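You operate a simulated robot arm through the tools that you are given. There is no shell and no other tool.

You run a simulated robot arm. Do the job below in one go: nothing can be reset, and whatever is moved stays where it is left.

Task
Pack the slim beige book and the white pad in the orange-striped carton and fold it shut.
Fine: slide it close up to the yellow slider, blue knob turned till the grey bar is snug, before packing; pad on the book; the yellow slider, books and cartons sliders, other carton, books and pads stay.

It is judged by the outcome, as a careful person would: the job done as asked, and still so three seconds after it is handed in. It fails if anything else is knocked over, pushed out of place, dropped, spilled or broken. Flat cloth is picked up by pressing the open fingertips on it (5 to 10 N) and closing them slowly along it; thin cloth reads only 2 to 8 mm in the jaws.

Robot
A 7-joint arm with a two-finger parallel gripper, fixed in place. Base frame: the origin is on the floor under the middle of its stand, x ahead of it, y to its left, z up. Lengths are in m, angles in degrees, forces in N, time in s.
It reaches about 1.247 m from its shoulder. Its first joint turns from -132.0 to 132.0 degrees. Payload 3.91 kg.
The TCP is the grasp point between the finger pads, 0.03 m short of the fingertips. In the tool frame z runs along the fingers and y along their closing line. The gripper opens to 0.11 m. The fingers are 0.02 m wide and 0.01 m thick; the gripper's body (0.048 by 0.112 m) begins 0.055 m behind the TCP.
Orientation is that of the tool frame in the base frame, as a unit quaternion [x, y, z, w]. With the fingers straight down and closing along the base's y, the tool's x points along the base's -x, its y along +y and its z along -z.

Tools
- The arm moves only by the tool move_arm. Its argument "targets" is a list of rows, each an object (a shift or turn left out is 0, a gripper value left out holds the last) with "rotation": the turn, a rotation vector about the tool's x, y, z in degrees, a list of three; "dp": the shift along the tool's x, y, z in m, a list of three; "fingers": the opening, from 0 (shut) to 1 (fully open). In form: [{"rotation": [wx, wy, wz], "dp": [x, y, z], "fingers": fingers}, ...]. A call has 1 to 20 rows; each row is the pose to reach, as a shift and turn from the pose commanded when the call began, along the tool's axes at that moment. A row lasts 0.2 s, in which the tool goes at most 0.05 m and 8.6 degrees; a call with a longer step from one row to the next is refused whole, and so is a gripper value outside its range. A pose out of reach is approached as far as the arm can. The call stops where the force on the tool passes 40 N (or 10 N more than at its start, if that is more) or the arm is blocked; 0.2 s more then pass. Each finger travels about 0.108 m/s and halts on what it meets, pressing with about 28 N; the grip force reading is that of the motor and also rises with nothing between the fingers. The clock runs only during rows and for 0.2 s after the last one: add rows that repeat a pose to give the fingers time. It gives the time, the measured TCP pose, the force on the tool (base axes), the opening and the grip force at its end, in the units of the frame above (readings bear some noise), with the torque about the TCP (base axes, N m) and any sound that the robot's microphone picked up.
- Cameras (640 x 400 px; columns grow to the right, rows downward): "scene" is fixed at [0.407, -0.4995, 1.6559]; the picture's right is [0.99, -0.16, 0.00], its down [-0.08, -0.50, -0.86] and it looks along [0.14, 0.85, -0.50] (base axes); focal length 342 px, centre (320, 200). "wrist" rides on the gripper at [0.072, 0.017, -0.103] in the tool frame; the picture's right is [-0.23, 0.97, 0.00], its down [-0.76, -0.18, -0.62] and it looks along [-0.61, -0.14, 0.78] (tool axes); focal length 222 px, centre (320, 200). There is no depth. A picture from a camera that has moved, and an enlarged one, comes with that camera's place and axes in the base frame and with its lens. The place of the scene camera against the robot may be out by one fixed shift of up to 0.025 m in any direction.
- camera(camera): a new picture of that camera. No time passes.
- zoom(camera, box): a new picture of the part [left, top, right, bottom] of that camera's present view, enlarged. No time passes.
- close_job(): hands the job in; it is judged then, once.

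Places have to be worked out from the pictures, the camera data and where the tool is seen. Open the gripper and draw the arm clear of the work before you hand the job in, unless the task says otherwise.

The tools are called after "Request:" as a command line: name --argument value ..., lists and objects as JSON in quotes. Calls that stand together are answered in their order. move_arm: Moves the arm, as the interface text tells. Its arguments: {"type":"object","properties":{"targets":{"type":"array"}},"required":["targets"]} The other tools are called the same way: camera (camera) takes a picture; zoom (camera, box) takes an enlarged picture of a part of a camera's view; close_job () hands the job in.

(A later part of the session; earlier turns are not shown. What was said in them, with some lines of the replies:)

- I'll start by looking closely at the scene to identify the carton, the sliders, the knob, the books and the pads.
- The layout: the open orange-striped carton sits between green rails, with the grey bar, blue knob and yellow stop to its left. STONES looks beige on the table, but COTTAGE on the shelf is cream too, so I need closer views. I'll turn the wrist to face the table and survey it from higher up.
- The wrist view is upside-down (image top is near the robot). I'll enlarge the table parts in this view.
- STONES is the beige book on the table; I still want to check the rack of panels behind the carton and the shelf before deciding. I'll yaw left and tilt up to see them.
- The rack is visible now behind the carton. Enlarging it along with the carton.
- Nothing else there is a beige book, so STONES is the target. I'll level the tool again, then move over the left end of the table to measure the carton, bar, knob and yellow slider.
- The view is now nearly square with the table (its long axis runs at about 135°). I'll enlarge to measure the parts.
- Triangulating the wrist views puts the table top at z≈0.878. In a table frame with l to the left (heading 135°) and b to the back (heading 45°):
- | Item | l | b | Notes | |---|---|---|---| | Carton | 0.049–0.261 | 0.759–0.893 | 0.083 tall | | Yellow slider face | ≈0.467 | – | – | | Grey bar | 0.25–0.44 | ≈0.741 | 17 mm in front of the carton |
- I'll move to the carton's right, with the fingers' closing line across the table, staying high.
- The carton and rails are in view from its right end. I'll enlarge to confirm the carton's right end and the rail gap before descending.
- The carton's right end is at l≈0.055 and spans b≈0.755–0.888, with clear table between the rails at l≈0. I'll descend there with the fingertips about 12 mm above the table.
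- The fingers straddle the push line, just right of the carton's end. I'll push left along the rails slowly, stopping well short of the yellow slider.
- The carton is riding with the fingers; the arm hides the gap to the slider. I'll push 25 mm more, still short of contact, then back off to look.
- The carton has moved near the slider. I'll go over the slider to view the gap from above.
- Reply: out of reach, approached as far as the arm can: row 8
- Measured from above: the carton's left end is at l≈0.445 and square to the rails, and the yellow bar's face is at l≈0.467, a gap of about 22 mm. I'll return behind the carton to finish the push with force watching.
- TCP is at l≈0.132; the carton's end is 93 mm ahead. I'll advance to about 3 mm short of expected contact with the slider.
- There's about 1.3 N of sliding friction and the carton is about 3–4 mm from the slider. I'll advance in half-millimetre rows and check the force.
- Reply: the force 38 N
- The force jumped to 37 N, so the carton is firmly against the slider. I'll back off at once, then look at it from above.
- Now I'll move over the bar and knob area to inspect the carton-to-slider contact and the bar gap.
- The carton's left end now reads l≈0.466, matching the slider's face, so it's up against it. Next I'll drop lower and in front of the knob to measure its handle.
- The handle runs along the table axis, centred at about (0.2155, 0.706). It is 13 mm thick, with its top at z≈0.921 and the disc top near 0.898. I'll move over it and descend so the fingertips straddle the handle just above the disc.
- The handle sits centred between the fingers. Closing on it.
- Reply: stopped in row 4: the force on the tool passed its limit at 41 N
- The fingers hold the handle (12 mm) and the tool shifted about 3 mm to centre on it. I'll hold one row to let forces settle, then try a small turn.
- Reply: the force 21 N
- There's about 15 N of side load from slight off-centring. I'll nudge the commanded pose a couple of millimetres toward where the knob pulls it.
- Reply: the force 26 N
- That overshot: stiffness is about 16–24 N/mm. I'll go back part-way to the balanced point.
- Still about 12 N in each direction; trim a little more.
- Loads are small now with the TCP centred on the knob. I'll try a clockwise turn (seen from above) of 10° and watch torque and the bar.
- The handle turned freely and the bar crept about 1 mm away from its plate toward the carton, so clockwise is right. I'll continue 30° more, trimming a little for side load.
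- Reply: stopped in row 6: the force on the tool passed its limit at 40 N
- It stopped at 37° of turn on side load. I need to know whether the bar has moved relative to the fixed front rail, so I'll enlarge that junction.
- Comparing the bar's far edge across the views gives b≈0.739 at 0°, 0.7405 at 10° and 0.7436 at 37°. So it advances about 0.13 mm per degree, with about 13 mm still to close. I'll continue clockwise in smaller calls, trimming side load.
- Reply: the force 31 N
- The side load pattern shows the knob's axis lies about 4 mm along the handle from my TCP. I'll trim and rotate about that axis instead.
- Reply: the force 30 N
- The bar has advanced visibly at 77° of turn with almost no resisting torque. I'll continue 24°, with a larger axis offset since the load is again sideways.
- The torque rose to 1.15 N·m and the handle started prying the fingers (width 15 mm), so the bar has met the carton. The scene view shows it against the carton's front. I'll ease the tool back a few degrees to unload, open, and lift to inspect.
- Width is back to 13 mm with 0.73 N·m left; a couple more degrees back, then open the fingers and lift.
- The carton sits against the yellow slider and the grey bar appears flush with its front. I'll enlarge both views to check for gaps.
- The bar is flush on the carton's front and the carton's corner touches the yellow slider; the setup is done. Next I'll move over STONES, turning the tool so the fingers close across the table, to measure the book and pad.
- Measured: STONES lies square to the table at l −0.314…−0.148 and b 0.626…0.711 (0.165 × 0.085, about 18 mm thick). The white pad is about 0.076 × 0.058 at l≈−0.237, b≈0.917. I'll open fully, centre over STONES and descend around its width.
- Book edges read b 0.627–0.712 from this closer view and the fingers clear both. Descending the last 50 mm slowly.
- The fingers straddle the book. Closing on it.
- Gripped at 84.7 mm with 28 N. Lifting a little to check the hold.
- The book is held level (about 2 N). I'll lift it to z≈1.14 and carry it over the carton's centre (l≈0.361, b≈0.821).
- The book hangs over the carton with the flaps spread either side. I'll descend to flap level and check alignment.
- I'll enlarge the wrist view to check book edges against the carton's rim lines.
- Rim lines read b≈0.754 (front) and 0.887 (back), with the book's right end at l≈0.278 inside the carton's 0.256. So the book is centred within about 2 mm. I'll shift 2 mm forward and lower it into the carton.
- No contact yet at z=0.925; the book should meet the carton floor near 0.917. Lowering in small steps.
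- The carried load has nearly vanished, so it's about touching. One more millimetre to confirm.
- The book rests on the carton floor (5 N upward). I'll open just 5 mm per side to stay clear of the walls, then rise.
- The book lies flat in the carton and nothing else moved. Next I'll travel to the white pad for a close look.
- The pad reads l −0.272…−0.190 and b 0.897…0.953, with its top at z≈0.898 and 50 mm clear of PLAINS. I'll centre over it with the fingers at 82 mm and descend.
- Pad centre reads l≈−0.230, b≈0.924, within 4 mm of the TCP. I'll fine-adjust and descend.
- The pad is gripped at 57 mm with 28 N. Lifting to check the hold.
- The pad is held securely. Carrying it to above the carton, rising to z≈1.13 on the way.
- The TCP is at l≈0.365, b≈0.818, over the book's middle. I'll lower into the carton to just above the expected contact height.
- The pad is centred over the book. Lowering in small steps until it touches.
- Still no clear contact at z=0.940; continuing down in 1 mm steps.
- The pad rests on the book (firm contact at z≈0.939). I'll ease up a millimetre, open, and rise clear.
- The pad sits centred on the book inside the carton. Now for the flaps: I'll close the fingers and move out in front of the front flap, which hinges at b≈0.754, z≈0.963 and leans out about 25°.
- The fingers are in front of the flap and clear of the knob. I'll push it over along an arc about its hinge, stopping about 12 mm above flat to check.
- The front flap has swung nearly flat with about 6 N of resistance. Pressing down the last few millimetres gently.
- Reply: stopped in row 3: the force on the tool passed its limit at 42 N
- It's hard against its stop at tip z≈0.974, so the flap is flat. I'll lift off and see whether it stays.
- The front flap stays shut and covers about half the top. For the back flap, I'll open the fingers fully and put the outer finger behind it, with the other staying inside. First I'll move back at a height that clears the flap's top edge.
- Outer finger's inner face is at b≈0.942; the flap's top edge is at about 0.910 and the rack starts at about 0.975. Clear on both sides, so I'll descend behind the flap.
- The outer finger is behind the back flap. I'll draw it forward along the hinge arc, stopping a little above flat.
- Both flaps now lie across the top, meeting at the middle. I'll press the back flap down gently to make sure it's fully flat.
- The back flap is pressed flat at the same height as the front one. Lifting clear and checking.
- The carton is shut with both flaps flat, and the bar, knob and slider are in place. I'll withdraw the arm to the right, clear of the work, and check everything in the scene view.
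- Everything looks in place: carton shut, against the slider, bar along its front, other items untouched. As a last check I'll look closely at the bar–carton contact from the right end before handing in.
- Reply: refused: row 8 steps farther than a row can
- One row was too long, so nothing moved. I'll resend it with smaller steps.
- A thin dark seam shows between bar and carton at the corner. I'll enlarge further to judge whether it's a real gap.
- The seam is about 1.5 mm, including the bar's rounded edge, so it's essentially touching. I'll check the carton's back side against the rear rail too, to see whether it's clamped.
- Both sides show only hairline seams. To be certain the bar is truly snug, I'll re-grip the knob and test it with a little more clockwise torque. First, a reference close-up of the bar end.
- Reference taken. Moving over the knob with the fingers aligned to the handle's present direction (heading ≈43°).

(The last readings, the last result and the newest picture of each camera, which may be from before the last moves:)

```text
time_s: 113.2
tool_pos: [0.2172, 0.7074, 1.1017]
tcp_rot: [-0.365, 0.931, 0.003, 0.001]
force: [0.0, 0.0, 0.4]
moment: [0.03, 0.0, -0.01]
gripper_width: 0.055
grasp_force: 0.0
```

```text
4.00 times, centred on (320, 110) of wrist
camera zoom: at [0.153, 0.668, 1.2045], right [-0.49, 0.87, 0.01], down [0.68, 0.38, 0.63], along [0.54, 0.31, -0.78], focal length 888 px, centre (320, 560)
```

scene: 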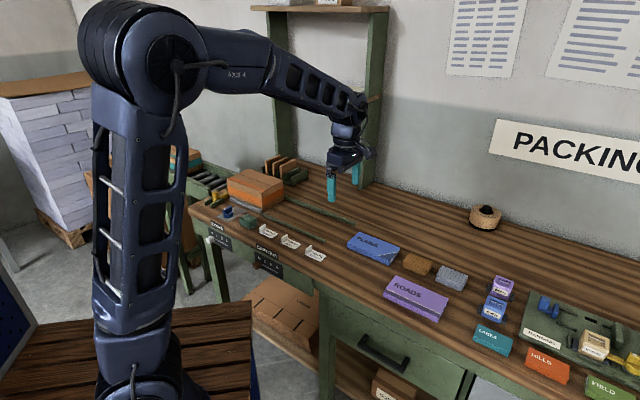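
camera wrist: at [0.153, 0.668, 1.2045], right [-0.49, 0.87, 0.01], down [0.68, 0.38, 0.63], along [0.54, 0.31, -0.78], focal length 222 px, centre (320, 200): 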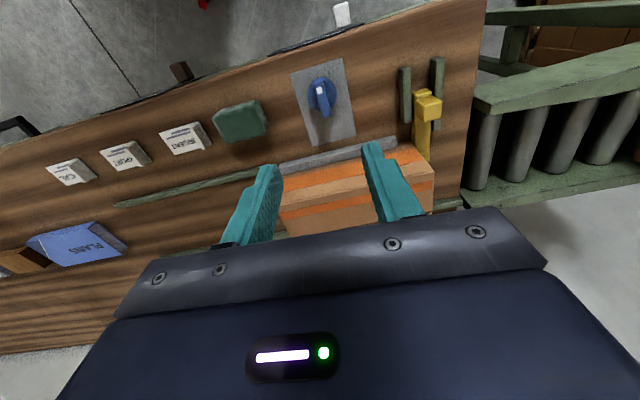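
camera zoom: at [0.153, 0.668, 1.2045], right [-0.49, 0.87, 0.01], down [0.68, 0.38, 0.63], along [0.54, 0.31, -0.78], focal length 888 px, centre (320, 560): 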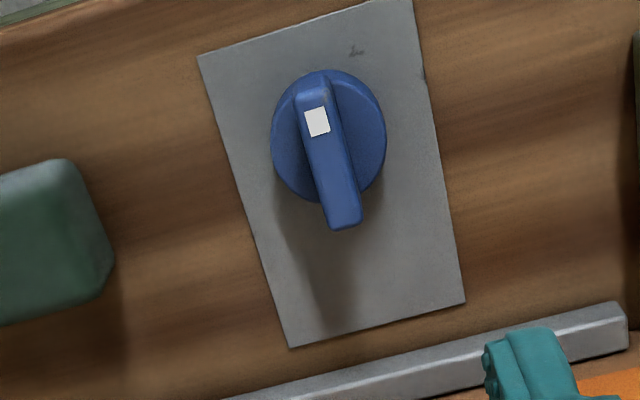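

The handle is centred near (0.215, 0.707) at heading ≈45°. I'll descend onto it with a 2 mm correction and close softly.

Request:
move_arm --targets '[{"dp": [0.0015, 0.0014, 0.04]}, {"dp": [0.0015, 0.0014, 0.08]}, {"dp": [0.0015, 0.0014, 0.115]}, {"dp": [0.0015, 0.0014, 0.14]}, {"dp": [0.0015, 0.0014, 0.158]}, {"dp": [0.0015, 0.0014, 0.168]}, {"dp": [0.0015, 0.0014, 0.168]}]'

Request:
move_arm --targets '[{"fingers": 0.35}, {"fingers": 0.2}, {"fingers": 0.14}, {"fingers": 0.11}]'

```text
time_s: 114.8
tool_pos: [0.2135, 0.7085, 0.9333]
tcp_rot: [-0.365, 0.931, 0.003, 0.001]
force: [0.8, 0.2, -0.1]
moment: [0.01, 0.0, 0.02]
gripper_width: 0.055
grasp_force: 0.0
```

```text
time_s: 115.8
tool_pos: [0.2145, 0.7089, 0.9336]
tcp_rot: [-0.365, 0.931, 0.003, 0.002]
force: [-2.2, 2.0, 0.1]
moment: [0.06, 0.01, 0.03]
gripper_width: 0.014
grasp_force: 1.5
```

Well centred (only ~3 N side load). Closing fully now.

Request:
move_arm --targets '[{"fingers": 0.05}, {"fingers": 0.0}, {"fingers": 0.0}]'

Request:
zoom --camera "scene" --box '[240, 190, 280, 215]'

```text
time_s: 116.5
tool_pos: [0.2133, 0.7094, 0.9325]
tcp_rot: [-0.365, 0.931, 0.003, 0.0]
force: [-5.0, 8.6, 1.1]
moment: [-0.15, -0.31, 0.86]
gripper_width: 0.0122
grasp_force: 45.1
```

```text
16.00 times, centred on (260, 202) of scene
camera zoom: at [0.407, -0.4995, 1.6559], right [0.99, -0.16, 0.0], down [-0.08, -0.5, -0.86], along [0.14, 0.85, -0.5], focal length 5464 px, centre (1280, 160)
```

zoom: 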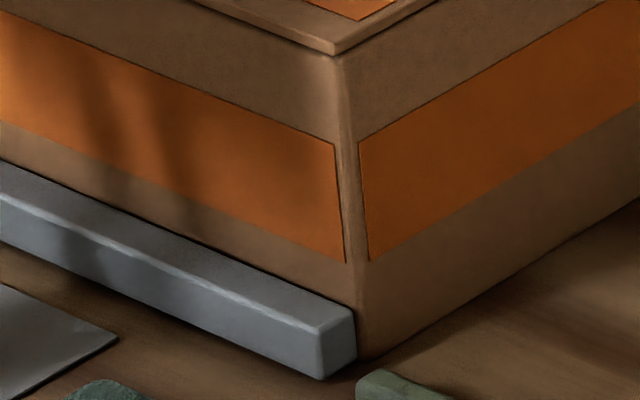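

Re-gripping flush at this heading already reads 0.86 N·m, and the bar end sits within half a millimetre of its reference. The knob has no slack left, so the bar is snug. I'll ease 2° to unload, release and lift.

Request:
move_arm --targets '[{"rotation": [0, 0, -1]}, {"rotation": [0, 0, -2]}, {"rotation": [0, 0, -2]}]'

Request:
move_arm --targets '[{"fingers": 0.2}, {"fingers": 0.45}, {"fingers": 0.5}, {"dp": [0, 0, -0.02]}, {"dp": [0, 0, -0.06]}, {"dp": [0, 0, -0.1]}, {"dp": [0, 0, -0.14]}, {"dp": [0, 0, -0.18]}, {"dp": [0, 0, -0.22]}]'

Request:
camera --camera "wrist"

Request:
zoom --camera "scene" --box '[205, 165, 305, 228]'

```text
time_s: 117.3
tool_pos: [0.213, 0.7086, 0.9339]
tcp_rot: [-0.381, 0.925, 0.004, 0.002]
force: [-9.1, 13.2, 8.6]
moment: [-0.98, 0.72, 0.17]
gripper_width: 0.0119
grasp_force: 45.0
```

```text
time_s: 119.3
tool_pos: [0.2137, 0.7084, 1.154]
tcp_rot: [-0.382, 0.924, 0.003, 0.001]
force: [0.5, 0.6, -0.5]
moment: [-0.05, -0.01, 0.02]
gripper_width: 0.0548
grasp_force: 0.0
```

```text
taken
camera wrist: at [0.1512, 0.6663, 1.2573], right [-0.53, 0.85, 0.0], down [0.67, 0.41, 0.63], along [0.53, 0.33, -0.78], focal length 222 px, centre (320, 200)
```

wrist: 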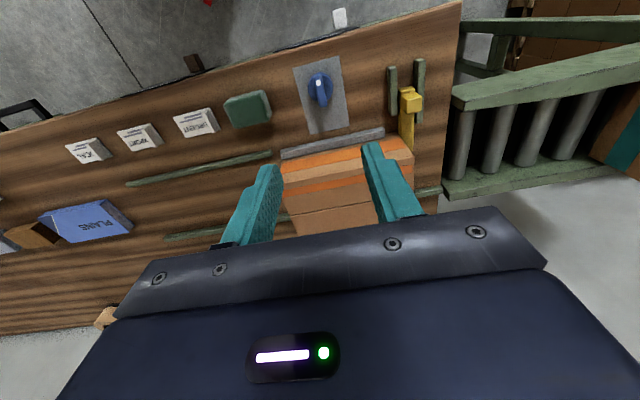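

```text
6.35 times, centred on (255, 196) of scene
camera zoom: at [0.407, -0.4995, 1.6559], right [0.99, -0.16, 0.0], down [-0.08, -0.5, -0.86], along [0.14, 0.85, -0.5], focal length 2168 px, centre (733, 222)
```

zoom: 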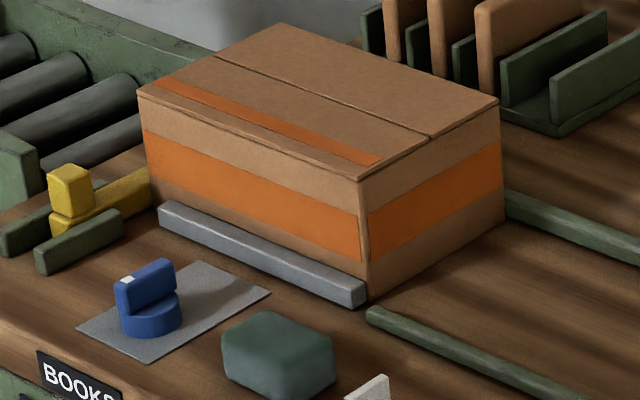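

The torque is nearly zero at this release angle, and the bar, carton and slider look unchanged. I'll check the carton-to-slider junction closely from here.

Request:
zoom --camera "wrist" --box '[370, 60, 450, 170]'

Request:
zoom --camera "wrist" --box '[270, 100, 420, 190]'

Request:
zoom --camera "scene" --box '[208, 180, 248, 205]'

```text
3.64 times, centred on (410, 115) of wrist
camera zoom: at [0.1512, 0.6663, 1.2573], right [-0.53, 0.85, 0.0], down [0.67, 0.41, 0.63], along [0.53, 0.33, -0.78], focal length 808 px, centre (-7, 509)
```

zoom: 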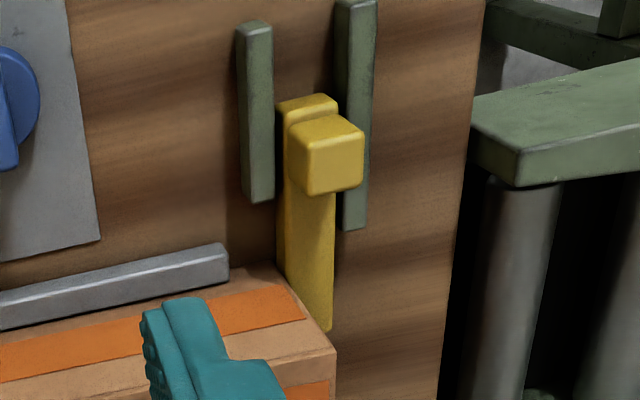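

```text
4.27 times, centred on (345, 145) of wrist
camera zoom: at [0.1512, 0.6663, 1.2573], right [-0.53, 0.85, 0.0], down [0.67, 0.41, 0.63], along [0.53, 0.33, -0.78], focal length 948 px, centre (213, 435)
```

zoom: 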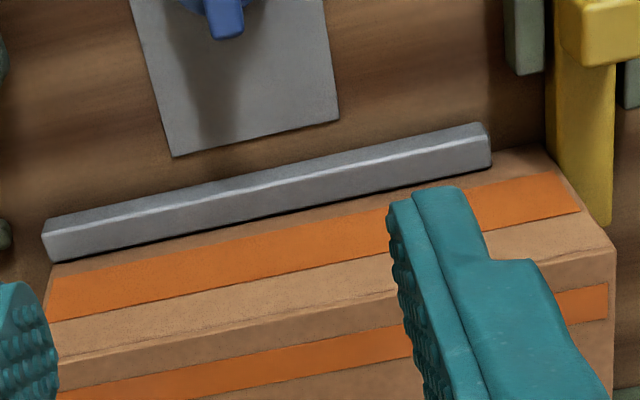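

```text
16.00 times, centred on (228, 192) of scene
camera zoom: at [0.407, -0.4995, 1.6559], right [0.99, -0.16, 0.0], down [-0.08, -0.5, -0.86], along [0.14, 0.85, -0.5], focal length 5464 px, centre (1792, 320)
```

zoom: 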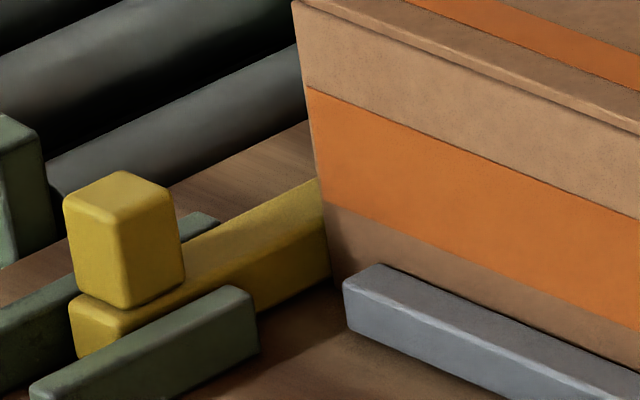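

The carton's corner touches the yellow bar and the grey bar lies along its front. I'll draw the arm back toward its stand with the gripper open, then hand in after a final look.

Request:
move_arm --targets '[{"dp": [0.035, 0, -0.01], "fingers": 0.8}, {"dp": [0.07, 0, -0.02], "fingers": 1.0}, {"dp": [0.105, 0, -0.03]}, {"dp": [0.14, 0, -0.04]}, {"dp": [0.175, 0, -0.05]}, {"dp": [0.21, 0, -0.06]}, {"dp": [0.21, 0, -0.06]}]'

Request:
camera --camera "scene"

Request:
camera --camera "wrist"

```text
time_s: 121.0
tool_pos: [0.0629, 0.5593, 1.2106]
tcp_rot: [-0.381, 0.924, 0.003, 0.001]
force: [-0.4, 0.2, 0.0]
moment: [0.0, 0.0, -0.02]
gripper_width: 0.1099
grasp_force: 0.1
```

```text
taken
```

scene: 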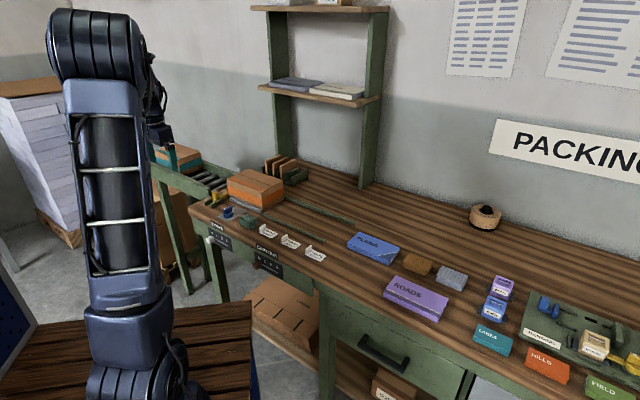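

```text
taken
camera wrist: at [0.0016, 0.5181, 1.3143], right [-0.53, 0.85, 0.01], down [0.67, 0.41, 0.63], along [0.53, 0.33, -0.78], focal length 222 px, centre (320, 200)
```

wrist: 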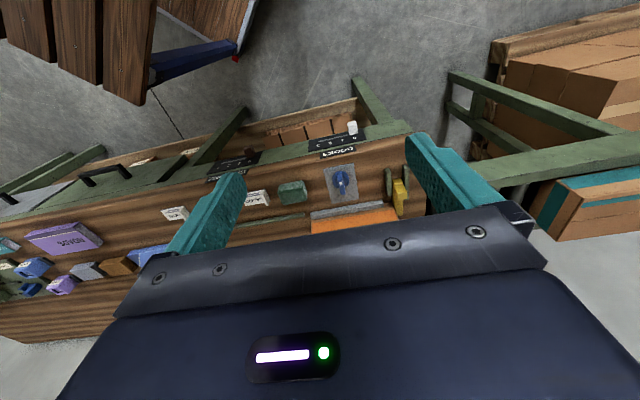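

The carton is shut against the yellow slider with the bar snug. The STONES book and white pad are inside, and everything else is where it was. The gripper is open and the arm is clear, so I'm handing in the job.

Request:
close_job

```text
The job is handed in.
```

I packed the beige STONES book and the white pad in the orange-striped carton, pad on the book, and folded both flaps flat. I've handed the job in.

- **Position:** before packing, I slid the carton left until it touched the yellow slider. The force briefly reached 37 N on contact, and I backed off at once. The slider showed no movement in the pictures.
- **Grey bar:** I turned the blue knob clockwise about 90 degrees until it firmly resisted. A later re-grip found no slack left. Close up, a dark line of about 1.5 mm shows between bar and carton, part of which is the bar's rounded edge. I could not tell whether the knob stopped because the bar met the carton or because it had reached the end of its travel.
- **Book choice:** the only other pale book, COTTAGE on the shelf, is cream and looked out of the arm's reach, so I took STONES as the one you meant.
- **Everything else:** the other carton, books, pads and both counters look untouched in the final picture. The gripper is open and the arm is drawn back.
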